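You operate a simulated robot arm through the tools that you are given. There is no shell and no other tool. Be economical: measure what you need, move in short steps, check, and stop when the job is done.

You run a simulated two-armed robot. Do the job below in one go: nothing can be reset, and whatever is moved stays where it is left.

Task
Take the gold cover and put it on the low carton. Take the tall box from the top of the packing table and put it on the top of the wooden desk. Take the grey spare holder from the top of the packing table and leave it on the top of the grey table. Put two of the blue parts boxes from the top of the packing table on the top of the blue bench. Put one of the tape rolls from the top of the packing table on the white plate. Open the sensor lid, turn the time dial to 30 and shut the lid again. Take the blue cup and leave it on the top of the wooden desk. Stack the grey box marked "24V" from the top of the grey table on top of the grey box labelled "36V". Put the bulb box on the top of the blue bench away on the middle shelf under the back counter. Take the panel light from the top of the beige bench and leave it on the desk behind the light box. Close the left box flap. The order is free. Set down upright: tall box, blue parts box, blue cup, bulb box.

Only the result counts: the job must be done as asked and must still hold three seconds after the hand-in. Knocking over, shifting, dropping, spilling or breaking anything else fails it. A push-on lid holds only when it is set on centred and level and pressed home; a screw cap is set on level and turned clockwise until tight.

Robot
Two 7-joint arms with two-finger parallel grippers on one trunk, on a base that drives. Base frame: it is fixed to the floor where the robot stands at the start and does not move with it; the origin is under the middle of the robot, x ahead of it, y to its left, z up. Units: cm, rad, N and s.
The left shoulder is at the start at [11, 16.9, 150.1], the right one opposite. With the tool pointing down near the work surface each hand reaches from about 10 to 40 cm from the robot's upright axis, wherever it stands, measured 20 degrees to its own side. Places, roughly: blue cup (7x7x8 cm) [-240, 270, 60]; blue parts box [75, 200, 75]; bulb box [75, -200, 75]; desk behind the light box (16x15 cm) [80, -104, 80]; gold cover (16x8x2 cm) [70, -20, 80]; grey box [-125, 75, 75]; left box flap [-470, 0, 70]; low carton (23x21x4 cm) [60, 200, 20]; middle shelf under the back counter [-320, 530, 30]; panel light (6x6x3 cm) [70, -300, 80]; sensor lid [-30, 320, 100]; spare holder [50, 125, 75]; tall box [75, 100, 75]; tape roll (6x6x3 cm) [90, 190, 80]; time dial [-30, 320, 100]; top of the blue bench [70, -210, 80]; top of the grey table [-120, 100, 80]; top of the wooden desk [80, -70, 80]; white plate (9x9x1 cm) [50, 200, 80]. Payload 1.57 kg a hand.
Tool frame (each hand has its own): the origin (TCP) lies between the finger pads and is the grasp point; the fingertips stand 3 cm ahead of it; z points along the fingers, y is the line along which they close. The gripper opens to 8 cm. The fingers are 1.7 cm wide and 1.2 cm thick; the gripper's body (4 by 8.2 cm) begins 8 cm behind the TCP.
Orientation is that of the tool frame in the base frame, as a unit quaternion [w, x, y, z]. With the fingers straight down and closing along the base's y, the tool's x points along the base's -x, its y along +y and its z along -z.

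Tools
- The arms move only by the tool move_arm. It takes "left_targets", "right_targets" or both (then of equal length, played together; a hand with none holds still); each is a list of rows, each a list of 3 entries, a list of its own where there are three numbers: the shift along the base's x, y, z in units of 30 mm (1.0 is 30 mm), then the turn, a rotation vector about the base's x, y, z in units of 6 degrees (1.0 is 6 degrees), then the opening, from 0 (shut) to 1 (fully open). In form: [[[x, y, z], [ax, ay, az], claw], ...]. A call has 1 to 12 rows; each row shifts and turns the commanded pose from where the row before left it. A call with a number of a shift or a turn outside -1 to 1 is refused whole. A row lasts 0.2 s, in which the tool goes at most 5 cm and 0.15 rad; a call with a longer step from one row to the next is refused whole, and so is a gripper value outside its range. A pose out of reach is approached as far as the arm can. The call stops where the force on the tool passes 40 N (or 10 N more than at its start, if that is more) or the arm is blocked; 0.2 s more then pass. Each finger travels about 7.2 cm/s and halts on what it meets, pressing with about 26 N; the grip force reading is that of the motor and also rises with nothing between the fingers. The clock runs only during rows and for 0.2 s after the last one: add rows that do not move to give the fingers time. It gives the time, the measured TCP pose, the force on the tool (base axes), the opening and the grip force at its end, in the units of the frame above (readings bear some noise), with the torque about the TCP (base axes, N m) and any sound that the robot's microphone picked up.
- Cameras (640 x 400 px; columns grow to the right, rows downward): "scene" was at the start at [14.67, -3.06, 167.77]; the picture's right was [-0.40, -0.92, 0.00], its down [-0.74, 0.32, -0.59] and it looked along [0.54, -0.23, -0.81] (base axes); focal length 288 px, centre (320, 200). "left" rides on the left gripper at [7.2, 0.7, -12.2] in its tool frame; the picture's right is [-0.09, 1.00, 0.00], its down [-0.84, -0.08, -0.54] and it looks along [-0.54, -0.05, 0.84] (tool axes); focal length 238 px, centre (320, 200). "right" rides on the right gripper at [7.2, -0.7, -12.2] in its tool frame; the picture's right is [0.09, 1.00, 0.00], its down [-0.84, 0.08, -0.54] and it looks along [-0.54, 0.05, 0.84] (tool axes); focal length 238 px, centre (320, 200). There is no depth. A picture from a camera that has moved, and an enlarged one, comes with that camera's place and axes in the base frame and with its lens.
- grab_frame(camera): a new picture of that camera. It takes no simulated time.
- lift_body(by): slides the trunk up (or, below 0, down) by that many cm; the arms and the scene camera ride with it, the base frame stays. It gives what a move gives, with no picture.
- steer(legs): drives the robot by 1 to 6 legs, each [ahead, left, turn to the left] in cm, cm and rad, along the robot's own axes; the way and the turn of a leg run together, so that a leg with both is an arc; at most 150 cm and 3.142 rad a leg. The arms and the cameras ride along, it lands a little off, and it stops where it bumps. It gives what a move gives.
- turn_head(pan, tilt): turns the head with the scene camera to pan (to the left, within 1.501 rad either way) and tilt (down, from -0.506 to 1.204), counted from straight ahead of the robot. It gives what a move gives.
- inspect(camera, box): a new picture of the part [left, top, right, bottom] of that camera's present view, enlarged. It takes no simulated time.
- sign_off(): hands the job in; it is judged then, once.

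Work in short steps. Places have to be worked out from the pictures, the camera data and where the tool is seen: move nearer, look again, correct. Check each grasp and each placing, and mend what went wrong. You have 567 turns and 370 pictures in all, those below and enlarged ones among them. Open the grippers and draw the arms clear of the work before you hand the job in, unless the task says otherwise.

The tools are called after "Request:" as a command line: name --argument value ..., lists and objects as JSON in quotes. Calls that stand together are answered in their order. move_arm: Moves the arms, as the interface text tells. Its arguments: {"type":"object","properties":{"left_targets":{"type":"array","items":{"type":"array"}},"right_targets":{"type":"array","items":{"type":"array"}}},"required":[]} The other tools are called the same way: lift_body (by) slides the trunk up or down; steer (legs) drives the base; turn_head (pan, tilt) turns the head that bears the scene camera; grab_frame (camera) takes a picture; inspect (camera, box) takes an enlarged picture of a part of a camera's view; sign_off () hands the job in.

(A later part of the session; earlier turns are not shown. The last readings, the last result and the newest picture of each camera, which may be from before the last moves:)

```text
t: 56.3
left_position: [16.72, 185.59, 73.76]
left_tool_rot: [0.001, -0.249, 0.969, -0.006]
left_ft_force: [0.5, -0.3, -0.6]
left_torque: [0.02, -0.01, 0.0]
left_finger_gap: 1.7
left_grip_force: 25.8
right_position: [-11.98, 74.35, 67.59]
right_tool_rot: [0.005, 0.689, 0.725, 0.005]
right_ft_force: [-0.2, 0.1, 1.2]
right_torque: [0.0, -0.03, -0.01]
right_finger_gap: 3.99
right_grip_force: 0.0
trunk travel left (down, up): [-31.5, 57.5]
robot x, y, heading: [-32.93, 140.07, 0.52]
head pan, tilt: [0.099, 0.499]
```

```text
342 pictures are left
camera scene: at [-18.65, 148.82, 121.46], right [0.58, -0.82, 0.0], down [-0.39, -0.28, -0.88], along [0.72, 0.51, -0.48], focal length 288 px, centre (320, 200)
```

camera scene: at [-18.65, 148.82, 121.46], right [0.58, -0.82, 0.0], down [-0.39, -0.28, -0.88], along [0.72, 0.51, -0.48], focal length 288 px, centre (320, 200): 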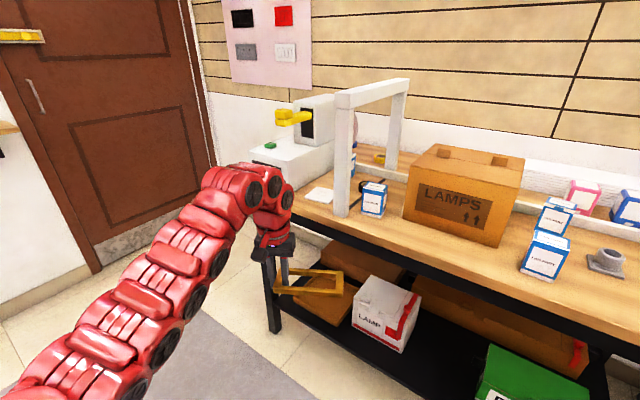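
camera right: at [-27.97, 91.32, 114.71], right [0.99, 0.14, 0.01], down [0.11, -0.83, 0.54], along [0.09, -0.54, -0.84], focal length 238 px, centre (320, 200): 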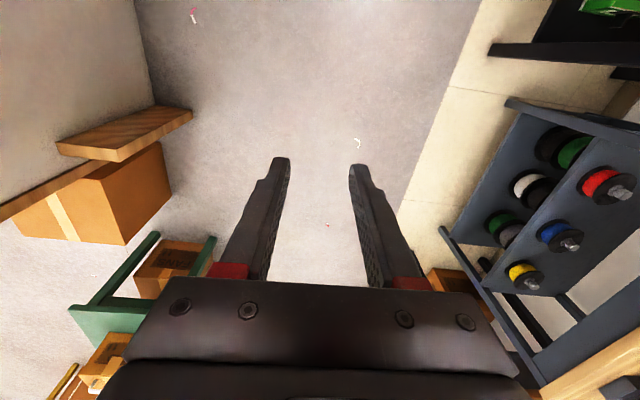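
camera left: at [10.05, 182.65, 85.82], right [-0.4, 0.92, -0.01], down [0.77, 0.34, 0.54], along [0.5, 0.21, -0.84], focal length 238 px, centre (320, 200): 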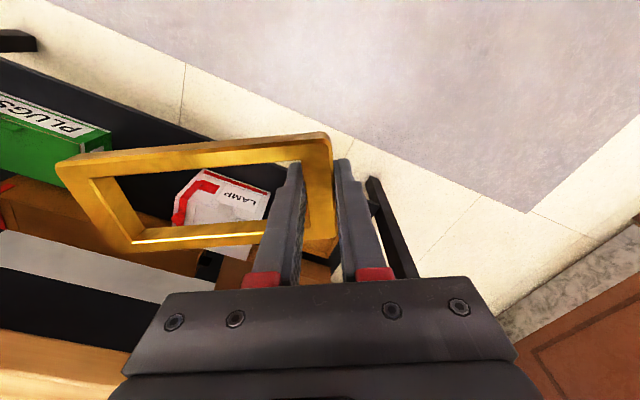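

The cover is still level and well gripped. I'll lower the rest of the way.

Request:
lift_body --by -31

Request:
grab_frame --camera "scene"

Request:
grab_frame --camera "left"

```text
t: 59.4
left_position: [16.72, 185.41, 42.73]
left_tool_rot: [0.002, -0.249, 0.969, -0.006]
left_ft_force: [0.1, 0.4, -0.5]
left_torque: [0.06, 0.01, 0.02]
left_finger_gap: 1.69
left_grip_force: 25.8
right_position: [-11.99, 74.35, 36.56]
right_tool_rot: [0.006, 0.689, 0.725, 0.004]
right_ft_force: [-1.6, -0.1, -0.2]
right_torque: [-0.05, -0.02, -0.08]
right_finger_gap: 3.99
right_grip_force: 0.0
trunk travel left (down, up): [-0.5, 88.5]
robot x, y, heading: [-33.11, 139.96, 0.516]
head pan, tilt: [0.099, 0.499]
```

```text
341 pictures are left
camera scene: at [-18.57, 148.87, 90.45], right [0.58, -0.82, 0.0], down [-0.39, -0.28, -0.88], along [0.72, 0.51, -0.48], focal length 288 px, centre (320, 200)
```

scene: 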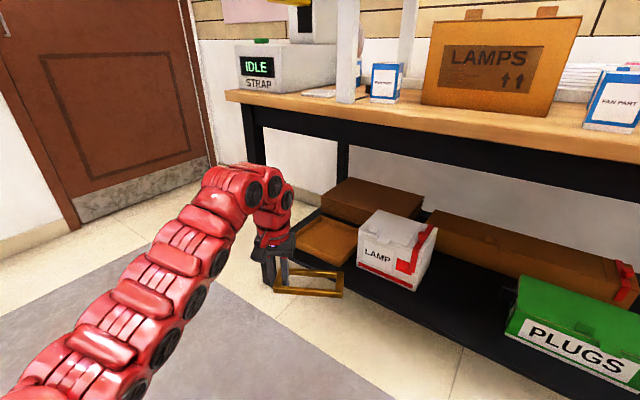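

```text
340 pictures are left
camera left: at [10.1, 182.69, 54.77], right [-0.4, 0.92, -0.01], down [0.77, 0.34, 0.54], along [0.5, 0.21, -0.84], focal length 238 px, centre (320, 200)
```

left: 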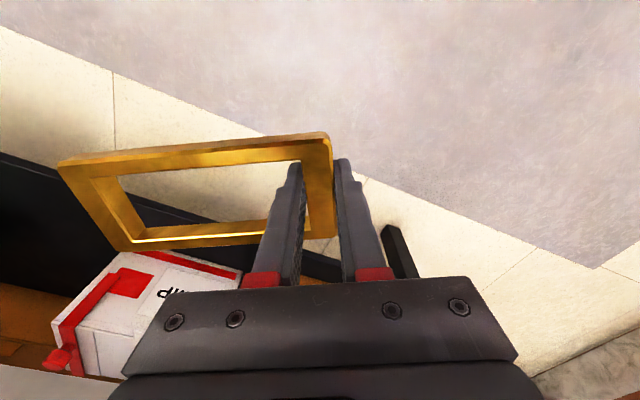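

The view shows the carton's top centre at about [60,198,24], with the LAMP box at y<184 and the apron bottom near 65. I'll lower the hand to z 33 and drive in partway.

Request:
move_arm --left_targets '[[[0, 0, -0.8], [0, 0, 0], 0], [[0, 0, -0.8], [0, 0, 0], 0], [[0, 0, -0.8], [0, 0, 0], 0], [[0, 0, -0.8], [0, 0, 0], 0]]'

Request:
steer --legs '[[22, -1.2, 0]]'

Request:
grab_frame --camera "left"

Request:
grab_frame --camera "scene"

Request:
grab_frame --camera "right"

```text
t: 60.4
left_position: [16.85, 185.41, 33.07]
left_tool_rot: [0.001, -0.249, 0.968, -0.005]
left_ft_force: [1.1, -0.7, -0.4]
left_torque: [0.04, 0.03, -0.01]
left_finger_gap: 1.7
left_grip_force: 25.8
right_position: [-11.83, 74.25, 36.64]
right_tool_rot: [0.006, 0.689, 0.724, 0.005]
right_ft_force: [-0.4, 0.5, 0.8]
right_torque: [-0.03, 0.0, 0.03]
right_finger_gap: 3.99
right_grip_force: 0.0
trunk travel left (down, up): [-0.5, 88.5]
robot x, y, heading: [-32.99, 140.13, 0.509]
head pan, tilt: [0.099, 0.499]
```

```text
t: 62.1
left_position: [36.84, 195.2, 33.12]
left_tool_rot: [0.002, -0.247, 0.969, -0.007]
left_ft_force: [-0.8, 0.4, 0.0]
left_torque: [0.02, 0.0, 0.02]
left_finger_gap: 1.72
left_grip_force: 26.0
right_position: [7.82, 84.11, 36.68]
right_tool_rot: [0.006, 0.69, 0.724, 0.005]
right_ft_force: [-1.1, -0.6, -0.2]
right_torque: [0.03, -0.02, -0.01]
right_finger_gap: 4.01
right_grip_force: 0.1
trunk travel left (down, up): [-0.5, 88.5]
robot x, y, heading: [-12.79, 149.7, 0.509]
head pan, tilt: [0.099, 0.499]
```

```text
339 pictures are left
camera left: at [30.18, 192.37, 45.24], right [-0.4, 0.92, -0.01], down [0.77, 0.34, 0.54], along [0.5, 0.21, -0.84], focal length 238 px, centre (320, 200)
```

left: 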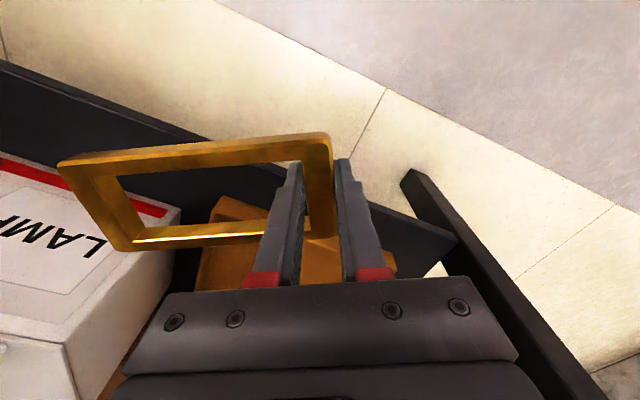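

```text
338 pictures are left
camera scene: at [1.4, 158.67, 90.44], right [0.57, -0.82, 0.0], down [-0.39, -0.27, -0.88], along [0.72, 0.5, -0.48], focal length 288 px, centre (320, 200)
```

scene: 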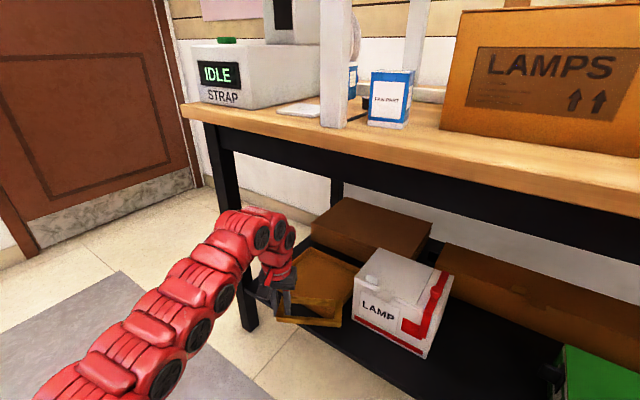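

```text
337 pictures are left
camera right: at [6.64, 91.19, 48.71], right [0.99, 0.14, 0.01], down [0.11, -0.83, 0.54], along [0.09, -0.54, -0.84], focal length 238 px, centre (320, 200)
```

right: 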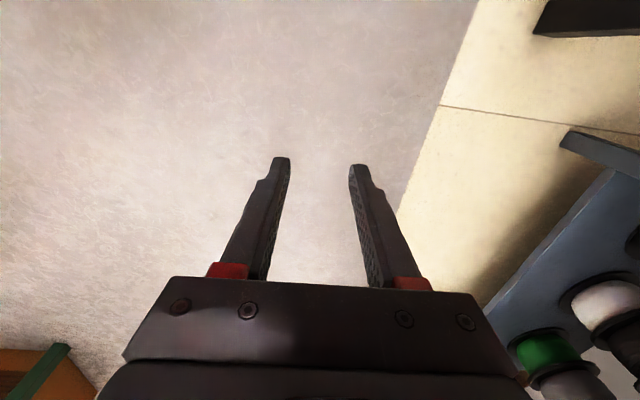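

Clearance to the LAMP box side (y≈184) is about 4 cm along this path. I'll drive in the remaining 21 cm.

Request:
steer --legs '[[21, 0.5, 0]]'

Request:
grab_frame --camera "left"

Request:
grab_frame --camera "scene"

```text
t: 63.8
left_position: [54.93, 205.93, 33.14]
left_tool_rot: [0.002, -0.248, 0.969, -0.006]
left_ft_force: [0.3, -0.1, -1.0]
left_torque: [0.04, 0.02, 0.01]
left_finger_gap: 1.7
left_grip_force: 25.6
right_position: [25.92, 94.73, 36.55]
right_tool_rot: [0.005, 0.69, 0.724, 0.005]
right_ft_force: [-0.3, -0.6, -1.1]
right_torque: [0.03, 0.01, 0.01]
right_finger_gap: 4.01
right_grip_force: 0.1
trunk travel left (down, up): [-0.5, 88.5]
robot x, y, heading: [4.59, 160.43, 0.513]
head pan, tilt: [0.099, 0.499]
```

```text
336 pictures are left
camera left: at [48.16, 203.15, 45.24], right [-0.4, 0.92, -0.01], down [0.77, 0.34, 0.54], along [0.5, 0.21, -0.84], focal length 238 px, centre (320, 200)
```

left: 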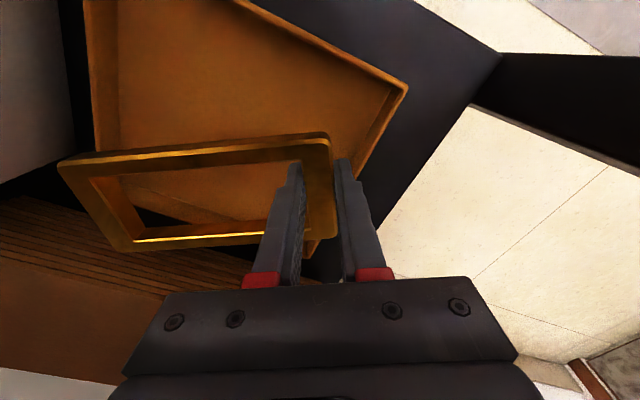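

```text
335 pictures are left
camera scene: at [19.44, 169.4, 90.44], right [0.57, -0.82, 0.0], down [-0.39, -0.28, -0.88], along [0.72, 0.5, -0.48], focal length 288 px, centre (320, 200)
```

scene: 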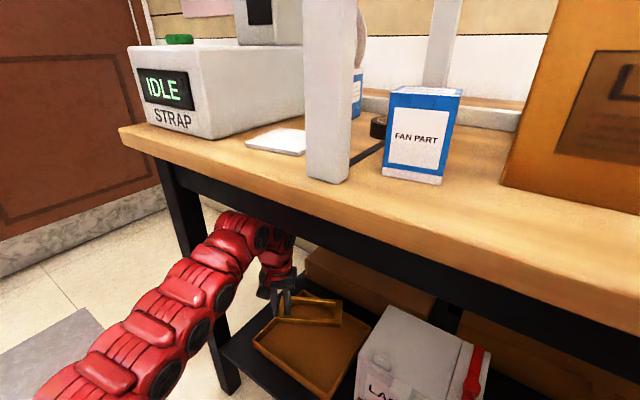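

The cover is centred over the tray (about [58.4,199.7]). I'll lower 5.5 cm, then in small steps.

Request:
move_arm --left_targets '[[[0, 0, -0.6], [0, 0, 0], 0], [[0, 0, -0.6], [0, 0, 0], 0], [[0, 0, -0.6], [0, 0, 0], 0]]'

Request:
grab_frame --camera "left"

Request:
inspect --camera "scene" --box '[220, 200, 420, 400]'

```text
t: 64.6
left_position: [54.9, 205.97, 27.67]
left_tool_rot: [0.001, -0.249, 0.969, -0.004]
left_ft_force: [0.2, 0.5, -0.3]
left_torque: [0.03, 0.02, 0.0]
left_finger_gap: 1.7
left_grip_force: 25.3
right_position: [25.9, 94.88, 36.64]
right_tool_rot: [0.004, 0.69, 0.724, 0.006]
right_ft_force: [0.3, 0.2, -0.8]
right_torque: [0.02, -0.01, -0.03]
right_finger_gap: 3.99
right_grip_force: 0.1
trunk travel left (down, up): [-0.5, 88.5]
robot x, y, heading: [5.04, 160.47, 0.512]
head pan, tilt: [0.099, 0.499]
```

```text
334 pictures are left
camera left: at [48.19, 203.17, 39.8], right [-0.4, 0.92, -0.01], down [0.77, 0.34, 0.54], along [0.5, 0.21, -0.84], focal length 238 px, centre (320, 200)
```

left: 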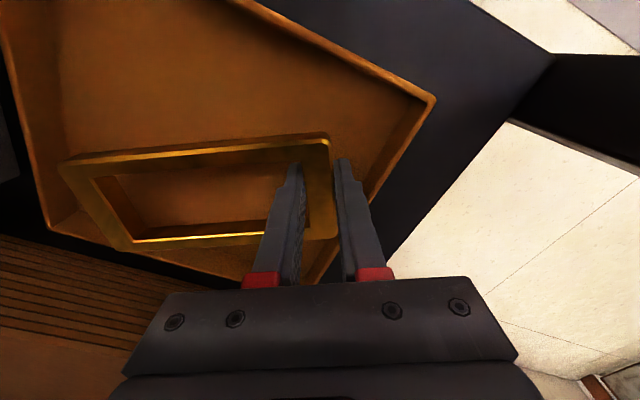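

```text
2.00 times, centred on (320, 300) of scene
camera zoom: at [19.44, 169.4, 90.44], right [0.57, -0.82, 0.0], down [-0.39, -0.27, -0.88], along [0.72, 0.5, -0.48], focal length 577 px, centre (320, 0)
```

zoom: 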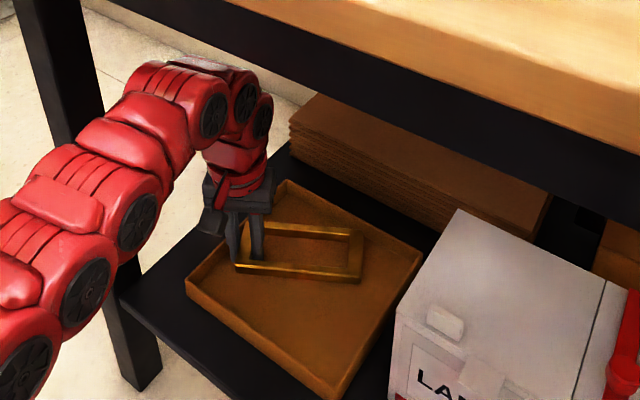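

It's inside the rim. I'll lower in small steps until contact.

Request:
move_arm --left_targets '[[[0, 0, -0.4], [0, 0, 0], 0], [[0, 0, -0.25], [0, 0, 0], 0], [[0, 0, -0.2], [0, 0, 0], 0]]'

```text
t: 65.4
left_position: [54.82, 205.87, 25.5]
left_tool_rot: [0.004, -0.248, 0.969, -0.003]
left_ft_force: [-9.0, -5.2, 39.3]
left_torque: [0.31, 0.63, 0.09]
left_finger_gap: 1.69
left_grip_force: 25.9
right_position: [25.76, 94.76, 36.68]
right_tool_rot: [0.005, 0.69, 0.724, 0.006]
right_ft_force: [-0.8, -0.2, 0.1]
right_torque: [0.02, -0.01, 0.02]
right_finger_gap: 4.0
right_grip_force: 0.0
trunk travel left (down, up): [-0.5, 88.5]
robot x, y, heading: [5.35, 160.22, 0.51]
head pan, tilt: [0.099, 0.499]
```

Touched bottom. I'll ease up slightly, open to half, then check.

Request:
move_arm --left_targets '[[[0, 0, 0.15], [0, 0, 0], 0], [[0, 0, 0], [0, 0, 0], 0.45], [[0, 0, 0], [0, 0, 0], 0.45], [[0, 0, 0], [0, 0, 0], 0.45]]'

Request:
grab_frame --camera "left"

```text
t: 66.4
left_position: [54.91, 206.0, 25.65]
left_tool_rot: [0.002, -0.248, 0.969, -0.005]
left_ft_force: [1.0, -3.1, 2.7]
left_torque: [0.02, 0.03, -0.04]
left_finger_gap: 3.4
left_grip_force: 0.1
right_position: [25.98, 94.8, 36.62]
right_tool_rot: [0.005, 0.689, 0.724, 0.005]
right_ft_force: [0.7, 0.9, -0.3]
right_torque: [0.02, 0.03, 0.03]
right_finger_gap: 4.0
right_grip_force: 0.1
trunk travel left (down, up): [-0.5, 88.5]
robot x, y, heading: [5.21, 160.76, 0.513]
head pan, tilt: [0.099, 0.499]
```

```text
332 pictures are left
camera left: at [48.22, 203.22, 37.74], right [-0.4, 0.92, -0.01], down [0.77, 0.34, 0.54], along [0.5, 0.21, -0.84], focal length 238 px, centre (320, 200)
```

left: 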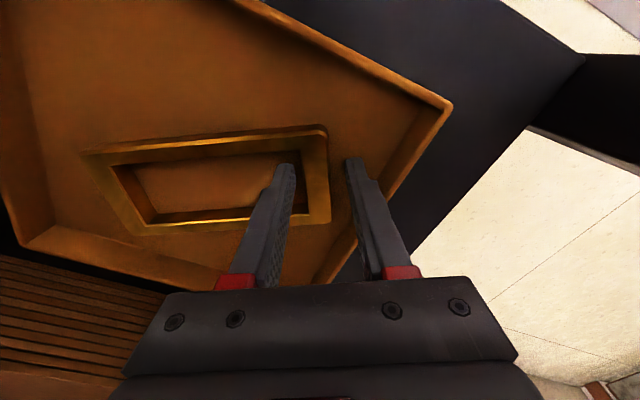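

The cover lies flat in the tray. I'll raise the hand clear and back out.

Request:
move_arm --left_targets '[[[0, 0, 0.3], [0, 0, 0], 0.45], [[0, 0, 0.7], [0, 0, 0], 0.45], [[0, 0, 0.8], [0, 0, 0], 0.45], [[0, 0, 0.7], [0, 0, 0], 0.45]]'

Request:
grab_frame --camera "left"

Request:
steer --legs '[[-43, 0, 0]]'

Request:
lift_body --by 38

Request:
lift_body --by 38

```text
t: 67.4
left_position: [54.85, 205.92, 33.09]
left_tool_rot: [0.001, -0.248, 0.969, -0.007]
left_ft_force: [0.3, 0.2, -0.6]
left_torque: [0.01, 0.0, -0.05]
left_finger_gap: 3.56
left_grip_force: 0.0
right_position: [26.02, 94.73, 36.64]
right_tool_rot: [0.006, 0.689, 0.725, 0.004]
right_ft_force: [-0.5, 0.8, -0.2]
right_torque: [-0.01, -0.02, 0.02]
right_finger_gap: 4.02
right_grip_force: 0.0
trunk travel left (down, up): [-0.5, 88.5]
robot x, y, heading: [4.96, 159.99, 0.518]
head pan, tilt: [0.099, 0.499]
```

```text
331 pictures are left
camera left: at [48.17, 203.19, 45.26], right [-0.4, 0.92, -0.01], down [0.77, 0.34, 0.54], along [0.5, 0.21, -0.84], focal length 238 px, centre (320, 200)
```

left: 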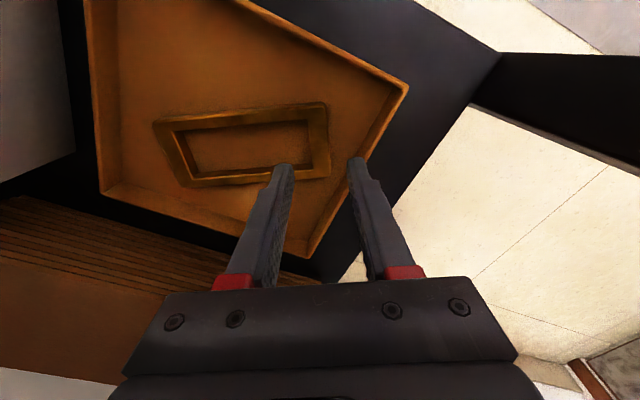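

```text
t: 70.0
left_position: [17.63, 184.91, 33.12]
left_tool_rot: [0.002, -0.248, 0.969, -0.007]
left_ft_force: [0.2, -0.9, -0.4]
left_torque: [0.01, 0.0, -0.02]
left_finger_gap: 3.59
left_grip_force: 0.0
right_position: [-11.27, 73.89, 36.64]
right_tool_rot: [0.005, 0.69, 0.724, 0.006]
right_ft_force: [0.3, 0.5, -0.4]
right_torque: [-0.01, 0.0, -0.04]
right_finger_gap: 3.97
right_grip_force: 0.0
trunk travel left (down, up): [-0.5, 88.5]
robot x, y, heading: [-32.25, 139.32, 0.515]
head pan, tilt: [0.099, 0.499]
```

```text
t: 73.7
left_position: [17.64, 184.93, 71.07]
left_tool_rot: [0.001, -0.247, 0.969, -0.006]
left_ft_force: [0.1, -0.4, -0.2]
left_torque: [-0.01, 0.03, -0.01]
left_finger_gap: 3.6
left_grip_force: 0.1
right_position: [-11.28, 73.87, 74.66]
right_tool_rot: [0.005, 0.689, 0.724, 0.005]
right_ft_force: [0.2, -0.7, 0.0]
right_torque: [0.01, 0.03, 0.01]
right_finger_gap: 4.0
right_grip_force: 0.0
trunk travel left (down, up): [-38.5, 50.5]
robot x, y, heading: [-32.24, 139.45, 0.514]
head pan, tilt: [0.099, 0.499]
```

```text
t: 77.3
left_position: [17.59, 184.98, 109.17]
left_tool_rot: [0.001, -0.248, 0.969, -0.005]
left_ft_force: [-0.9, -0.9, -0.1]
left_torque: [0.0, -0.01, 0.02]
left_finger_gap: 3.61
left_grip_force: 0.2
right_position: [-11.25, 73.88, 112.57]
right_tool_rot: [0.005, 0.69, 0.724, 0.004]
right_ft_force: [0.1, -0.2, 0.6]
right_torque: [0.02, 0.0, 0.0]
right_finger_gap: 3.99
right_grip_force: 0.1
trunk travel left (down, up): [-76.5, 12.5]
robot x, y, heading: [-31.93, 139.41, 0.508]
head pan, tilt: [0.099, 0.499]
```

The gold cover is done. Now I'll square up to the packing table and survey it.

Request:
steer --legs '[[8, 0, 0], [0, 0, -0.51]]'

Request:
turn_head --pan 0.4 --tilt 0.7

Request:
grab_frame --camera "scene"

Request:
turn_head --pan -0.35 --tilt 0.7

Request:
grab_frame --camera "scene"

```text
t: 79.8
left_position: [40.49, 158.82, 109.05]
left_tool_rot: [0.0, 0.006, 1.0, -0.006]
left_ft_force: [0.6, -0.4, -0.5]
left_torque: [0.02, -0.01, 0.02]
left_finger_gap: 3.59
left_grip_force: 0.1
right_position: [-39.02, 75.92, 112.57]
right_tool_rot: [0.006, 0.85, 0.526, 0.003]
right_ft_force: [-0.6, 0.2, -0.1]
right_torque: [0.0, -0.01, 0.0]
right_finger_gap: 4.02
right_grip_force: 0.1
trunk travel left (down, up): [-76.5, 12.5]
robot x, y, heading: [-25.31, 143.47, 0.006]
head pan, tilt: [0.099, 0.499]
```

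```text
t: 80.6
left_position: [40.46, 158.76, 109.21]
left_tool_rot: [0.0, 0.006, 1.0, -0.005]
left_ft_force: [0.8, -0.1, -0.2]
left_torque: [0.01, 0.03, 0.03]
left_finger_gap: 3.61
left_grip_force: 0.1
right_position: [-39.08, 75.94, 112.65]
right_tool_rot: [0.006, 0.85, 0.527, 0.004]
right_ft_force: [0.2, 0.1, -0.3]
right_torque: [-0.02, 0.0, -0.01]
right_finger_gap: 4.0
right_grip_force: 0.1
trunk travel left (down, up): [-76.5, 12.5]
robot x, y, heading: [-24.97, 143.63, 0.001]
head pan, tilt: [0.4, 0.7]
```

```text
330 pictures are left
camera scene: at [-9.47, 146.53, 164.67], right [0.39, -0.92, 0.0], down [-0.59, -0.25, -0.77], along [0.7, 0.3, -0.64], focal length 288 px, centre (320, 200)
```

scene: 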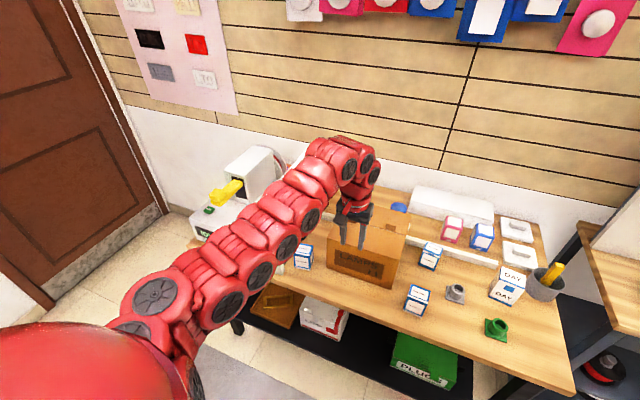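

```text
t: 81.7
left_position: [40.4, 158.69, 109.17]
left_tool_rot: [0.0, 0.005, 1.0, -0.005]
left_ft_force: [-0.2, -0.2, -0.2]
left_torque: [0.01, 0.0, 0.02]
left_finger_gap: 3.6
left_grip_force: 0.0
right_position: [-39.13, 76.04, 112.71]
right_tool_rot: [0.006, 0.85, 0.527, 0.004]
right_ft_force: [0.0, -0.5, -1.1]
right_torque: [0.01, 0.0, -0.02]
right_finger_gap: 4.0
right_grip_force: 0.3
trunk travel left (down, up): [-76.5, 12.5]
robot x, y, heading: [-25.19, 143.45, 0.001]
head pan, tilt: [-0.351, 0.7]
```

```text
329 pictures are left
camera scene: at [-9.31, 140.32, 164.67], right [-0.34, -0.94, 0.0], down [-0.61, 0.22, -0.76], along [0.72, -0.26, -0.64], focal length 288 px, centre (320, 200)
```

scene: 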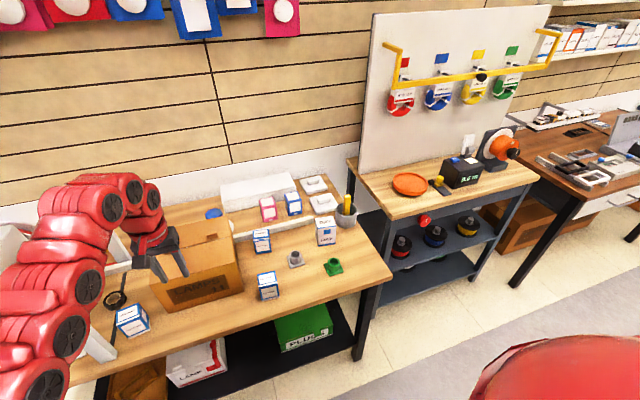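

Request:
inspect --camera "scene" --box '[200, 160, 400, 310]'

```text
2.67 times, centred on (300, 235) of scene
camera zoom: at [-9.31, 140.32, 164.67], right [-0.34, -0.94, 0.0], down [-0.61, 0.22, -0.76], along [0.72, -0.26, -0.64], focal length 769 px, centre (373, 107)
```

zoom: 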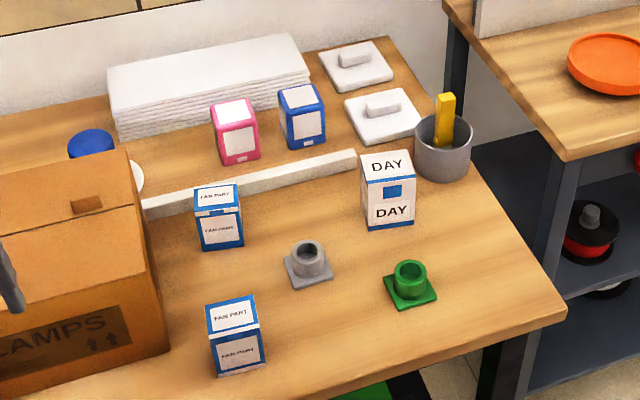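

Next is the left part of the table (tape rolls, plate). I'll drive 38 cm left and look.

Request:
steer --legs '[[-6, 38, 0]]'

Request:
turn_head --pan -0.15 --tilt 0.75

Request:
grab_frame --camera "scene"

Request:
grab_frame --camera "left"

```text
t: 84.1
left_position: [34.36, 196.31, 109.15]
left_tool_rot: [0.0, 0.004, 1.0, -0.007]
left_ft_force: [-0.5, -0.2, 0.5]
left_torque: [0.02, -0.01, -0.01]
left_finger_gap: 3.61
left_grip_force: 0.1
right_position: [-45.05, 113.52, 112.47]
right_tool_rot: [0.006, 0.85, 0.527, 0.003]
right_ft_force: [0.2, 0.3, 0.0]
right_torque: [-0.02, -0.04, 0.02]
right_finger_gap: 4.02
right_grip_force: 0.0
trunk travel left (down, up): [-76.5, 12.5]
robot x, y, heading: [-31.36, 180.99, -0.001]
head pan, tilt: [-0.351, 0.7]
```

```text
t: 84.9
left_position: [34.32, 196.52, 109.17]
left_tool_rot: [0.0, 0.005, 1.0, -0.006]
left_ft_force: [0.3, 0.0, -0.1]
left_torque: [0.0, -0.05, 0.0]
left_finger_gap: 3.59
left_grip_force: 0.0
right_position: [-45.11, 113.63, 112.69]
right_tool_rot: [0.006, 0.85, 0.527, 0.003]
right_ft_force: [0.1, -0.1, 0.7]
right_torque: [-0.03, 0.01, 0.02]
right_finger_gap: 4.01
right_grip_force: 0.1
trunk travel left (down, up): [-76.5, 12.5]
robot x, y, heading: [-31.3, 180.84, 0.001]
head pan, tilt: [-0.15, 0.75]
```

```text
327 pictures are left
camera scene: at [-15.19, 179.66, 164.25], right [-0.15, -0.99, 0.0], down [-0.67, 0.1, -0.73], along [0.72, -0.11, -0.68], focal length 288 px, centre (320, 200)
```

scene: 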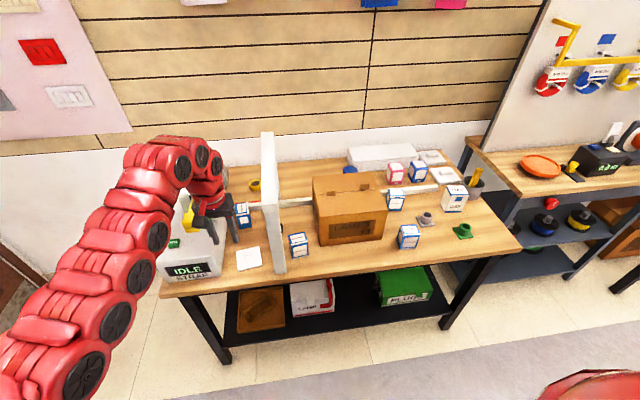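

```text
326 pictures are left
camera left: at [27.17, 197.3, 121.24], right [0.1, 0.99, -0.01], down [0.84, -0.08, 0.54], along [0.54, -0.06, -0.84], focal length 238 px, centre (320, 200)
```

left: 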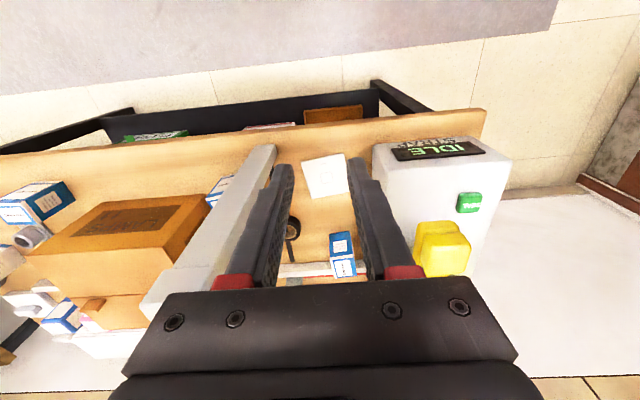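

I'll zoom in on the objects near the gantry.

Request:
inspect --camera "scene" --box '[200, 120, 340, 290]'

Request:
inspect --camera "left" --box '[260, 130, 420, 300]'

```text
2.35 times, centred on (270, 205) of scene
camera zoom: at [-15.19, 179.66, 164.25], right [-0.15, -0.99, 0.0], down [-0.67, 0.1, -0.73], along [0.72, -0.11, -0.68], focal length 679 px, centre (438, 188)
```

zoom: 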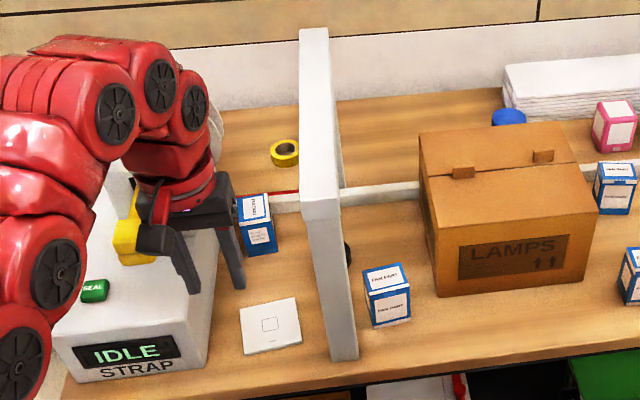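

```text
2.35 times, centred on (340, 215) of left
camera zoom: at [27.17, 197.3, 121.24], right [0.1, 0.99, -0.01], down [0.84, -0.08, 0.54], along [0.54, -0.06, -0.84], focal length 561 px, centre (273, 165)
```

zoom: 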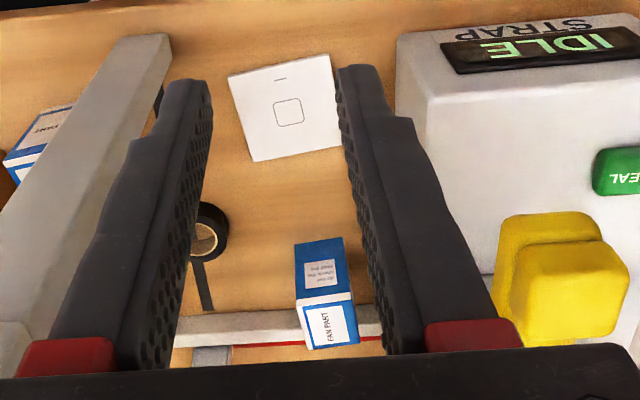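

White plate is at about [49.5,195.8] and the yellow tape roll at about [89.6,194], beyond the gantry plane (y≈184–187). Before lowering the trunk I'll check what lies beneath the right hand.

Request:
grab_frame --camera "right"

```text
323 pictures are left
camera right: at [-42.63, 120.36, 124.76], right [0.93, -0.36, 0.01], down [-0.31, -0.78, 0.54], along [-0.19, -0.51, -0.84], focal length 238 px, centre (320, 200)
```

right: 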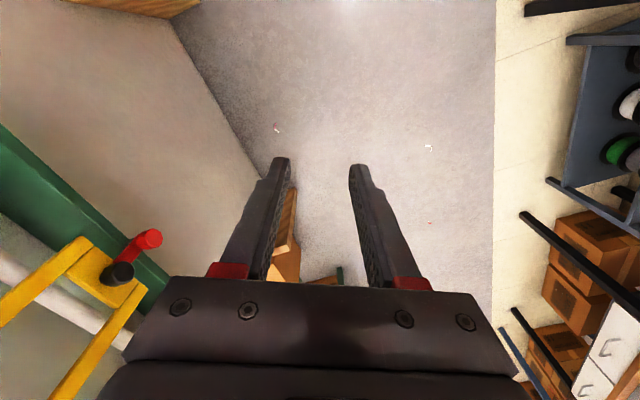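

Grey table's edge is at x≈-60, so I'll swing the right hand forward to directly right of the robot for clearance on both sides. At the same time I'll raise the left hand for the coming tilt.

Request:
move_arm --right_targets '[[[1, -0.4, 0], [0, 0, 1], 0.5], [[1, -0.3, 0], [0, 0, 1], 0.5], [[1, -0.2, 0], [0, 0, 1], 0.5], [[1, -0.2, 0], [0, 0, 1], 0.5], [[1, -0.1, 0], [0, 0, 1], 0.5], [[1, 0, 0], [0, 0, 1], 0.5], [[1, 0, 0], [0, 0, 1], 0.5], [[1, 0, 0], [0, 0, 1], 0.5]]' --left_targets '[[[0.5, 0, 1], [0, -0.5, 0], 1], [[0.5, 0, 1], [0, -1, 0], 1], [[0.5, 0, 1], [0, -1, 0], 1], [[0.5, 0, 1], [0, -1, 0], 1], [[0.6, 0, 1], [0, -1, 0], 1], [[0.6, 0, 1], [0, -1, 0], 1], [[0.6, 0, 1], [0, -1, 0], 1], [[0.6, 0, 1], [0, 0, 0], 1]]'

```text
t: 86.7
left_position: [47.64, 196.37, 133.26]
left_tool_rot: [0.335, 0.006, 0.942, -0.004]
left_ft_force: [0.0, -0.1, -0.3]
left_torque: [0.01, 0.03, 0.03]
left_finger_gap: 8.0
left_grip_force: 0.1
right_position: [-21.04, 109.98, 112.53]
right_tool_rot: [0.003, 0.561, 0.828, 0.005]
right_ft_force: [0.0, -0.2, -0.2]
right_torque: [-0.01, 0.04, 0.01]
right_finger_gap: 3.96
right_grip_force: 0.2
trunk travel left (down, up): [-76.5, 12.5]
robot x, y, heading: [-31.61, 180.81, 0.002]
head pan, tilt: [-0.15, 0.75]
```

Tilt is about 39° forward. I'll lower the trunk 28 cm and drive to x≈7.

Request:
lift_body --by -28

Request:
steer --legs '[[25, 0, 0]]'

Request:
grab_frame --camera "left"

Request:
grab_frame --camera "scene"

```text
t: 89.5
left_position: [47.53, 196.35, 105.25]
left_tool_rot: [0.334, 0.007, 0.943, -0.004]
left_ft_force: [-1.0, -0.1, -0.2]
left_torque: [-0.02, -0.02, 0.03]
left_finger_gap: 7.99
left_grip_force: 0.1
right_position: [-21.23, 109.86, 84.52]
right_tool_rot: [0.005, 0.561, 0.828, 0.006]
right_ft_force: [0.1, -0.1, 0.0]
right_torque: [0.01, 0.03, -0.04]
right_finger_gap: 3.98
right_grip_force: 0.1
trunk travel left (down, up): [-48.5, 40.5]
robot x, y, heading: [-31.63, 180.92, 0.001]
head pan, tilt: [-0.15, 0.75]
```

```text
t: 91.3
left_position: [72.74, 196.4, 105.07]
left_tool_rot: [0.333, 0.006, 0.943, -0.003]
left_ft_force: [0.2, 0.5, -0.8]
left_torque: [-0.02, 0.01, -0.01]
left_finger_gap: 8.0
left_grip_force: 0.0
right_position: [3.78, 109.93, 84.39]
right_tool_rot: [0.004, 0.562, 0.827, 0.005]
right_ft_force: [0.4, -0.8, 0.3]
right_torque: [-0.03, 0.01, -0.02]
right_finger_gap: 3.98
right_grip_force: 0.0
trunk travel left (down, up): [-48.5, 40.5]
robot x, y, heading: [-6.39, 181.24, -0.003]
head pan, tilt: [-0.15, 0.75]
```

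```text
322 pictures are left
camera left: at [59.37, 197.25, 110.0], right [0.09, 0.99, 0.06], down [0.31, -0.08, 0.95], along [0.95, -0.06, -0.31], focal length 238 px, centre (320, 200)
```

left: 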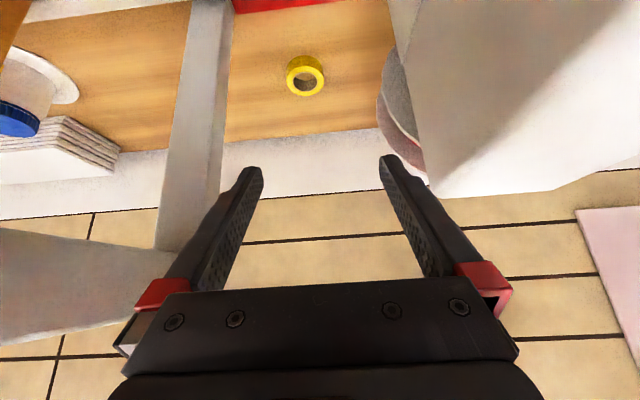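

```text
321 pictures are left
camera scene: at [9.91, 179.66, 136.23], right [-0.15, -0.99, 0.0], down [-0.68, 0.1, -0.73], along [0.72, -0.11, -0.68], focal length 288 px, centre (320, 200)
```

scene: 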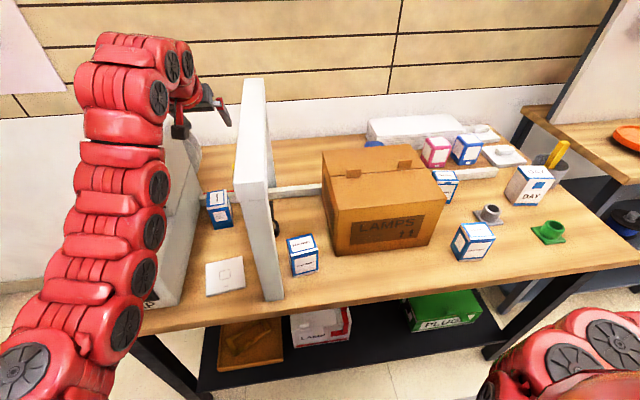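

The corridor is clear (gantry ≤183, tower ≥204). The roll is at [89.4,194.2]. I'll drive 13 further and lower the hand above the roll.

Request:
steer --legs '[[13, 0, 0]]'

Request:
move_arm --left_targets '[[[0.2, -0.4, -0.5], [0, 0, 0], 1], [[0.2, -0.4, -0.8], [0, 0, 0], 1], [[0, 0, -0.9], [0, 0, 0], 1], [[0, 0, -0.9], [0, 0, 0], 1], [[0, 0, -0.9], [0, 0, 0], 1], [[0, 0, -0.9], [0, 0, 0], 1]]'

Request:
grab_frame --camera "left"

Request:
grab_frame --camera "scene"

```text
t: 92.6
left_position: [83.72, 194.0, 105.26]
left_tool_rot: [0.333, 0.018, 0.943, -0.005]
left_ft_force: [0.8, 1.1, 0.3]
left_torque: [-0.01, 0.0, 0.01]
left_finger_gap: 8.02
left_grip_force: 0.2
right_position: [14.49, 109.16, 84.11]
right_tool_rot: [0.002, 0.565, 0.825, 0.007]
right_ft_force: [-0.1, -0.2, -0.5]
right_torque: [0.02, -0.01, 0.03]
right_finger_gap: 3.97
right_grip_force: 0.1
trunk travel left (down, up): [-48.5, 40.5]
robot x, y, heading: [4.94, 180.71, -0.004]
head pan, tilt: [-0.15, 0.75]
stopped in leg 1: the robot was blocked; the commanded pose is now the measured one
```

```text
t: 94.0
left_position: [84.95, 192.66, 90.34]
left_tool_rot: [0.332, 0.015, 0.943, -0.006]
left_ft_force: [0.2, 0.4, 0.2]
left_torque: [-0.02, -0.01, -0.03]
left_finger_gap: 8.02
left_grip_force: 0.1
right_position: [14.75, 109.69, 84.43]
right_tool_rot: [0.004, 0.563, 0.826, 0.005]
right_ft_force: [-0.2, -0.2, 0.5]
right_torque: [-0.05, 0.02, 0.01]
right_finger_gap: 4.0
right_grip_force: 0.1
trunk travel left (down, up): [-48.5, 40.5]
robot x, y, heading: [4.93, 180.5, -0.002]
head pan, tilt: [-0.15, 0.75]
```

```text
320 pictures are left
camera left: at [71.7, 193.74, 95.3], right [0.1, 0.99, 0.06], down [0.31, -0.09, 0.95], along [0.95, -0.08, -0.32], focal length 238 px, centre (320, 200)
```

left: 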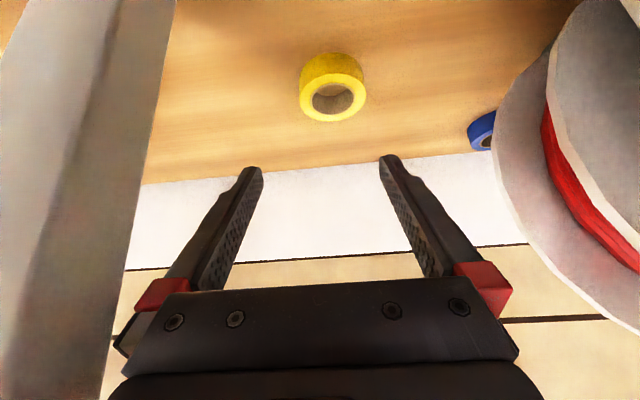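

```text
319 pictures are left
camera scene: at [21.06, 179.33, 136.24], right [-0.15, -0.99, 0.0], down [-0.67, 0.1, -0.73], along [0.72, -0.11, -0.68], focal length 288 px, centre (320, 200)
```

scene: 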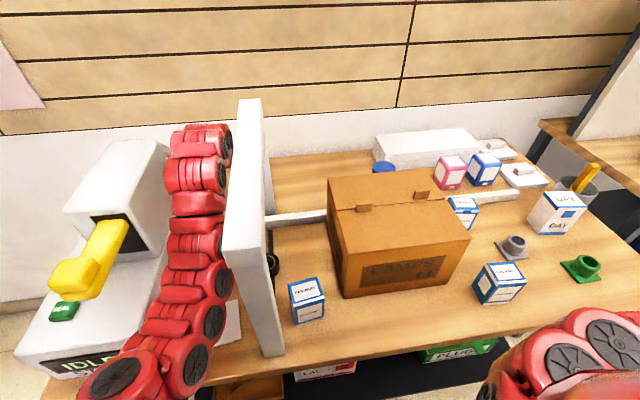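

The base touched the shelf at x≈5, fine. Roll centre is [89.3,194]. I'll move in above it and then down carefully.

Request:
move_arm --left_targets '[[[0.3, 0.22, -0.4], [0, 0, 0], 1], [[0.45, 0.22, -0.5], [0, 0, 0], 1], [[0.4, 0, -0.6], [0, 0, 0], 1], [[0, 0, -0.6], [0, 0, 0], 1], [[0, 0, -0.6], [0, 0, 0], 1]]'

Request:
grab_frame --camera "left"

```text
t: 95.2
left_position: [88.32, 194.02, 82.26]
left_tool_rot: [0.333, 0.014, 0.943, -0.007]
left_ft_force: [0.3, 0.2, -0.6]
left_torque: [-0.02, 0.01, 0.01]
left_finger_gap: 8.01
left_grip_force: 0.0
right_position: [14.89, 109.79, 84.67]
right_tool_rot: [0.003, 0.563, 0.826, 0.005]
right_ft_force: [0.5, 0.8, 0.0]
right_torque: [-0.01, -0.03, 0.0]
right_finger_gap: 3.99
right_grip_force: 0.1
trunk travel left (down, up): [-48.5, 40.5]
robot x, y, heading: [5.17, 180.99, -0.005]
head pan, tilt: [-0.15, 0.75]
```

```text
318 pictures are left
camera left: at [75.18, 195.09, 87.14], right [0.1, 0.99, 0.06], down [0.31, -0.08, 0.95], along [0.95, -0.08, -0.32], focal length 238 px, centre (320, 200)
```

left: 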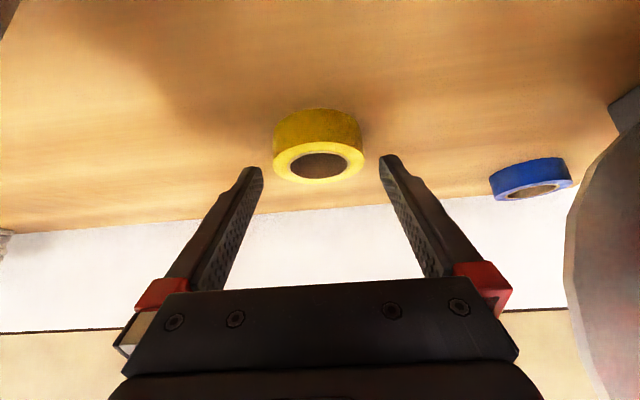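

The roll sits between the fingers. I'll go down 2 cm and look at the force.

Request:
move_arm --left_targets '[[[0, 0, -0.35], [0, 0, 0], 1], [[0, 0, -0.3], [0, 0, 0], 1]]'

Request:
grab_frame --camera "left"

```text
t: 95.8
left_position: [88.33, 193.95, 80.81]
left_tool_rot: [0.336, 0.014, 0.942, -0.006]
left_ft_force: [3.3, 1.2, 16.3]
left_torque: [0.49, -0.31, -0.35]
left_finger_gap: 7.99
left_grip_force: 0.0
right_position: [14.79, 109.62, 84.56]
right_tool_rot: [0.004, 0.564, 0.826, 0.005]
right_ft_force: [0.1, -0.5, 0.2]
right_torque: [0.02, 0.01, -0.02]
right_finger_gap: 4.01
right_grip_force: 0.0
trunk travel left (down, up): [-48.5, 40.5]
robot x, y, heading: [4.96, 180.96, 0.001]
head pan, tilt: [-0.15, 0.75]
```

```text
317 pictures are left
camera left: at [75.1, 195.05, 85.64], right [0.1, 0.99, 0.06], down [0.3, -0.09, 0.95], along [0.95, -0.08, -0.31], focal length 238 px, centre (320, 200)
```

left: 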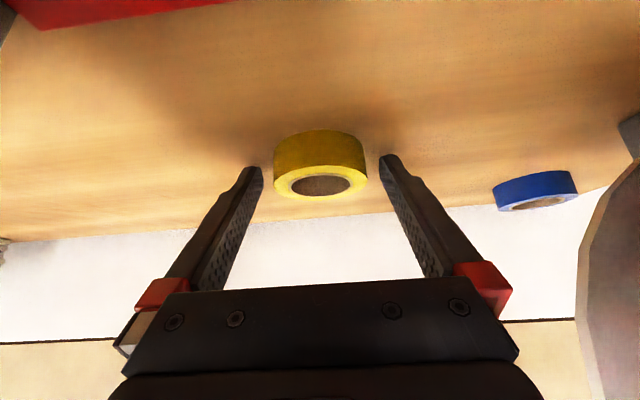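

The tips touch the table (top ≈78). I'll lift 0.4 cm and close.

Request:
move_arm --left_targets '[[[0, 0, 0.25], [0, 0, 0], 1], [[0, 0, 0], [0, 0, 0], 0.3], [[0, 0, 0], [0, 0, 0], 0], [[0, 0, 0], [0, 0, 0], 0], [[0, 0, 0], [0, 0, 0], 0]]'

Request:
grab_frame --camera "left"

```text
t: 97.0
left_position: [88.3, 193.97, 81.08]
left_tool_rot: [0.332, 0.014, 0.943, -0.005]
left_ft_force: [0.0, -1.9, -0.3]
left_torque: [-0.01, -0.02, -0.02]
left_finger_gap: 5.8
left_grip_force: 25.7
right_position: [14.84, 109.68, 84.63]
right_tool_rot: [0.004, 0.564, 0.826, 0.005]
right_ft_force: [-0.2, 0.1, 0.0]
right_torque: [0.01, 0.0, 0.03]
right_finger_gap: 4.0
right_grip_force: 0.0
trunk travel left (down, up): [-48.5, 40.5]
robot x, y, heading: [4.83, 180.74, -0.002]
head pan, tilt: [-0.15, 0.75]
```

```text
316 pictures are left
camera left: at [75.12, 195.04, 85.97], right [0.1, 0.99, 0.06], down [0.31, -0.09, 0.95], along [0.95, -0.08, -0.32], focal length 238 px, centre (320, 200)
```

left: 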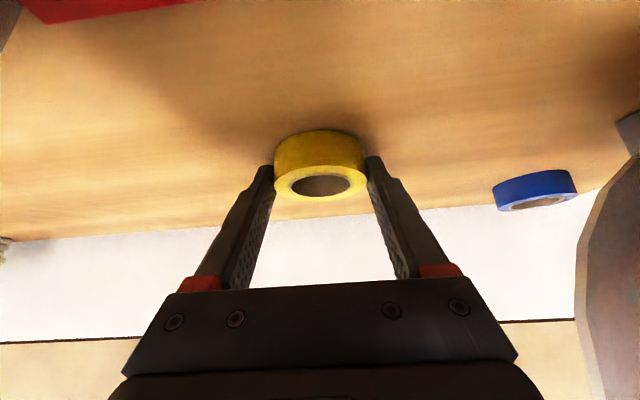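

Gripped at 5.8 cm. I'll lift, then back the robot out 39 cm to bring the roll over the plate.

Request:
move_arm --left_targets '[[[0, 0, 0.4], [0, 0, 0], 0], [[0, 0, 0.8], [0, 0, 0], 0], [[0, 0, 1], [0, 0, 0], 0], [[0, 0, 1], [0, 0, 0], 0], [[0, 0.2, 1], [0, 0, 0], 0], [[0, 0.2, 1], [0, 0, 0], 0]]'

Request:
steer --legs '[[-38, 0, 0]]'

Request:
grab_frame --camera "left"

Request:
grab_frame --camera "scene"

```text
t: 98.4
left_position: [88.32, 195.28, 96.78]
left_tool_rot: [0.332, 0.014, 0.943, -0.006]
left_ft_force: [-0.5, 0.4, -0.8]
left_torque: [-0.02, 0.01, 0.01]
left_finger_gap: 5.85
left_grip_force: 25.9
right_position: [14.75, 109.67, 84.42]
right_tool_rot: [0.004, 0.564, 0.826, 0.006]
right_ft_force: [-0.8, -0.2, -0.1]
right_torque: [-0.01, 0.0, 0.02]
right_finger_gap: 4.0
right_grip_force: 0.1
trunk travel left (down, up): [-48.5, 40.5]
robot x, y, heading: [4.82, 180.81, -0.003]
head pan, tilt: [-0.15, 0.75]
```

```text
t: 100.8
left_position: [50.3, 195.23, 96.74]
left_tool_rot: [0.333, 0.015, 0.943, -0.005]
left_ft_force: [0.7, 0.6, -0.5]
left_torque: [0.02, 0.03, -0.02]
left_finger_gap: 5.82
left_grip_force: 26.3
right_position: [-23.41, 109.84, 84.58]
right_tool_rot: [0.004, 0.564, 0.826, 0.005]
right_ft_force: [-0.3, -0.7, -0.8]
right_torque: [-0.01, 0.0, 0.03]
right_finger_gap: 4.02
right_grip_force: 0.0
trunk travel left (down, up): [-48.5, 40.5]
robot x, y, heading: [-33.23, 180.66, -0.004]
head pan, tilt: [-0.15, 0.75]
```

```text
315 pictures are left
camera left: at [37.15, 196.3, 101.65], right [0.1, 0.99, 0.06], down [0.31, -0.09, 0.95], along [0.95, -0.08, -0.32], focal length 238 px, centre (320, 200)
```

left: 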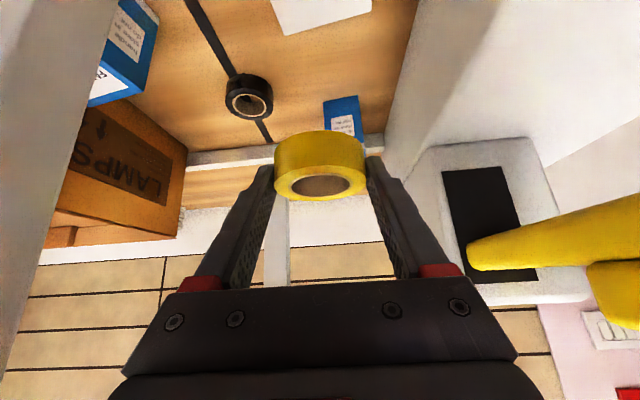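

```text
314 pictures are left
camera scene: at [-17.03, 179.42, 136.25], right [-0.15, -0.99, 0.0], down [-0.67, 0.1, -0.73], along [0.72, -0.11, -0.68], focal length 288 px, centre (320, 200)
```

scene: 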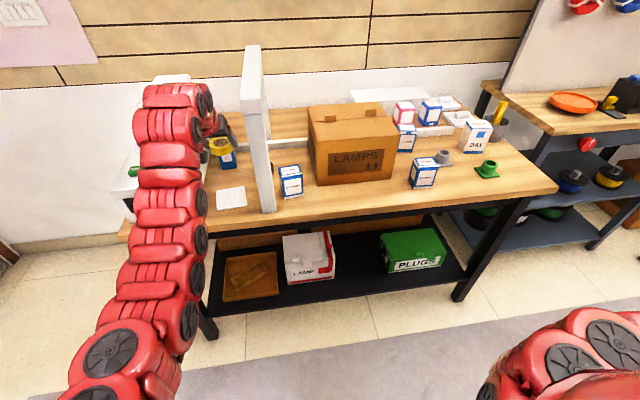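

Plate centre is [48.7,196.3]. I'll move over it and descend.

Request:
move_arm --left_targets '[[[-0.45, 0.2, -0.5], [0, 0, 0], 0], [[-0.42, 0.17, -0.8], [0, 0, 0], 0], [[0, 0, -0.9], [0, 0, 0], 0], [[0, 0, -0.9], [0, 0, 0], 0], [[0, 0, -0.9], [0, 0, 0], 0]]'

Request:
grab_frame --camera "left"

Request:
inspect --camera "scene" --box '[180, 130, 300, 230]'

```text
t: 102.0
left_position: [47.81, 196.36, 84.5]
left_tool_rot: [0.332, 0.016, 0.943, -0.005]
left_ft_force: [0.7, -0.8, -0.7]
left_torque: [0.02, 0.02, -0.03]
left_finger_gap: 5.82
left_grip_force: 26.1
right_position: [-23.45, 109.81, 84.52]
right_tool_rot: [0.003, 0.564, 0.826, 0.005]
right_ft_force: [0.2, 0.5, -0.5]
right_torque: [0.02, 0.03, -0.02]
right_finger_gap: 4.02
right_grip_force: 0.0
trunk travel left (down, up): [-48.5, 40.5]
robot x, y, heading: [-33.07, 180.68, -0.002]
head pan, tilt: [-0.15, 0.75]
```

```text
313 pictures are left
camera left: at [34.56, 197.39, 89.54], right [0.1, 0.99, 0.06], down [0.31, -0.09, 0.95], along [0.94, -0.08, -0.32], focal length 238 px, centre (320, 200)
```

left: 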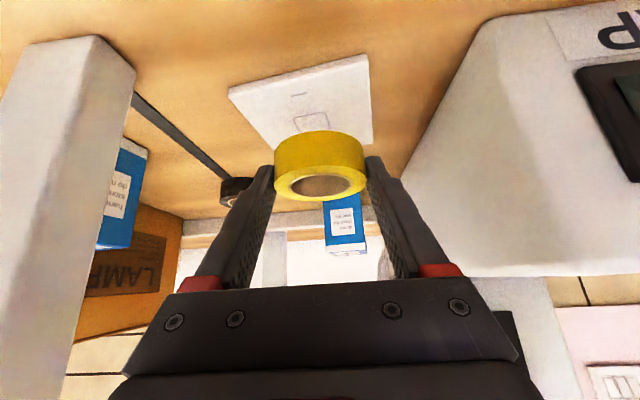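

```text
4.00 times, centred on (240, 180) of scene
camera zoom: at [-16.93, 179.42, 136.24], right [-0.15, -0.99, 0.0], down [-0.67, 0.1, -0.73], along [0.72, -0.11, -0.68], focal length 1154 px, centre (640, 280)
```

zoom: 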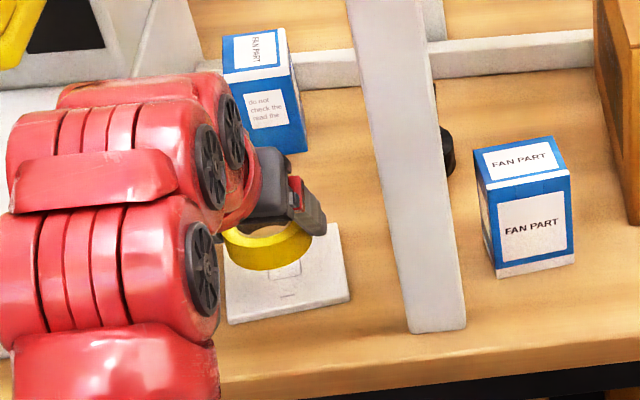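

Aligned over the plate. I'll lower the last 2.4 cm.

Request:
move_arm --left_targets '[[[0, 0, -0.4], [0, 0, 0], 0], [[0, 0, -0.3], [0, 0, 0], 0], [[0, 0, -0.1], [0, 0, 0], 0]]'

```text
t: 102.8
left_position: [47.75, 196.2, 82.32]
left_tool_rot: [0.332, 0.015, 0.943, -0.006]
left_ft_force: [-0.8, -0.6, 0.4]
left_torque: [0.0, 0.02, 0.0]
left_finger_gap: 5.82
left_grip_force: 26.3
right_position: [-23.32, 109.73, 84.53]
right_tool_rot: [0.003, 0.565, 0.825, 0.005]
right_ft_force: [-0.4, 0.5, 0.2]
right_torque: [0.0, -0.02, 0.0]
right_finger_gap: 4.0
right_grip_force: 0.1
trunk travel left (down, up): [-48.5, 40.5]
robot x, y, heading: [-33.31, 180.87, -0.004]
head pan, tilt: [-0.15, 0.75]
```

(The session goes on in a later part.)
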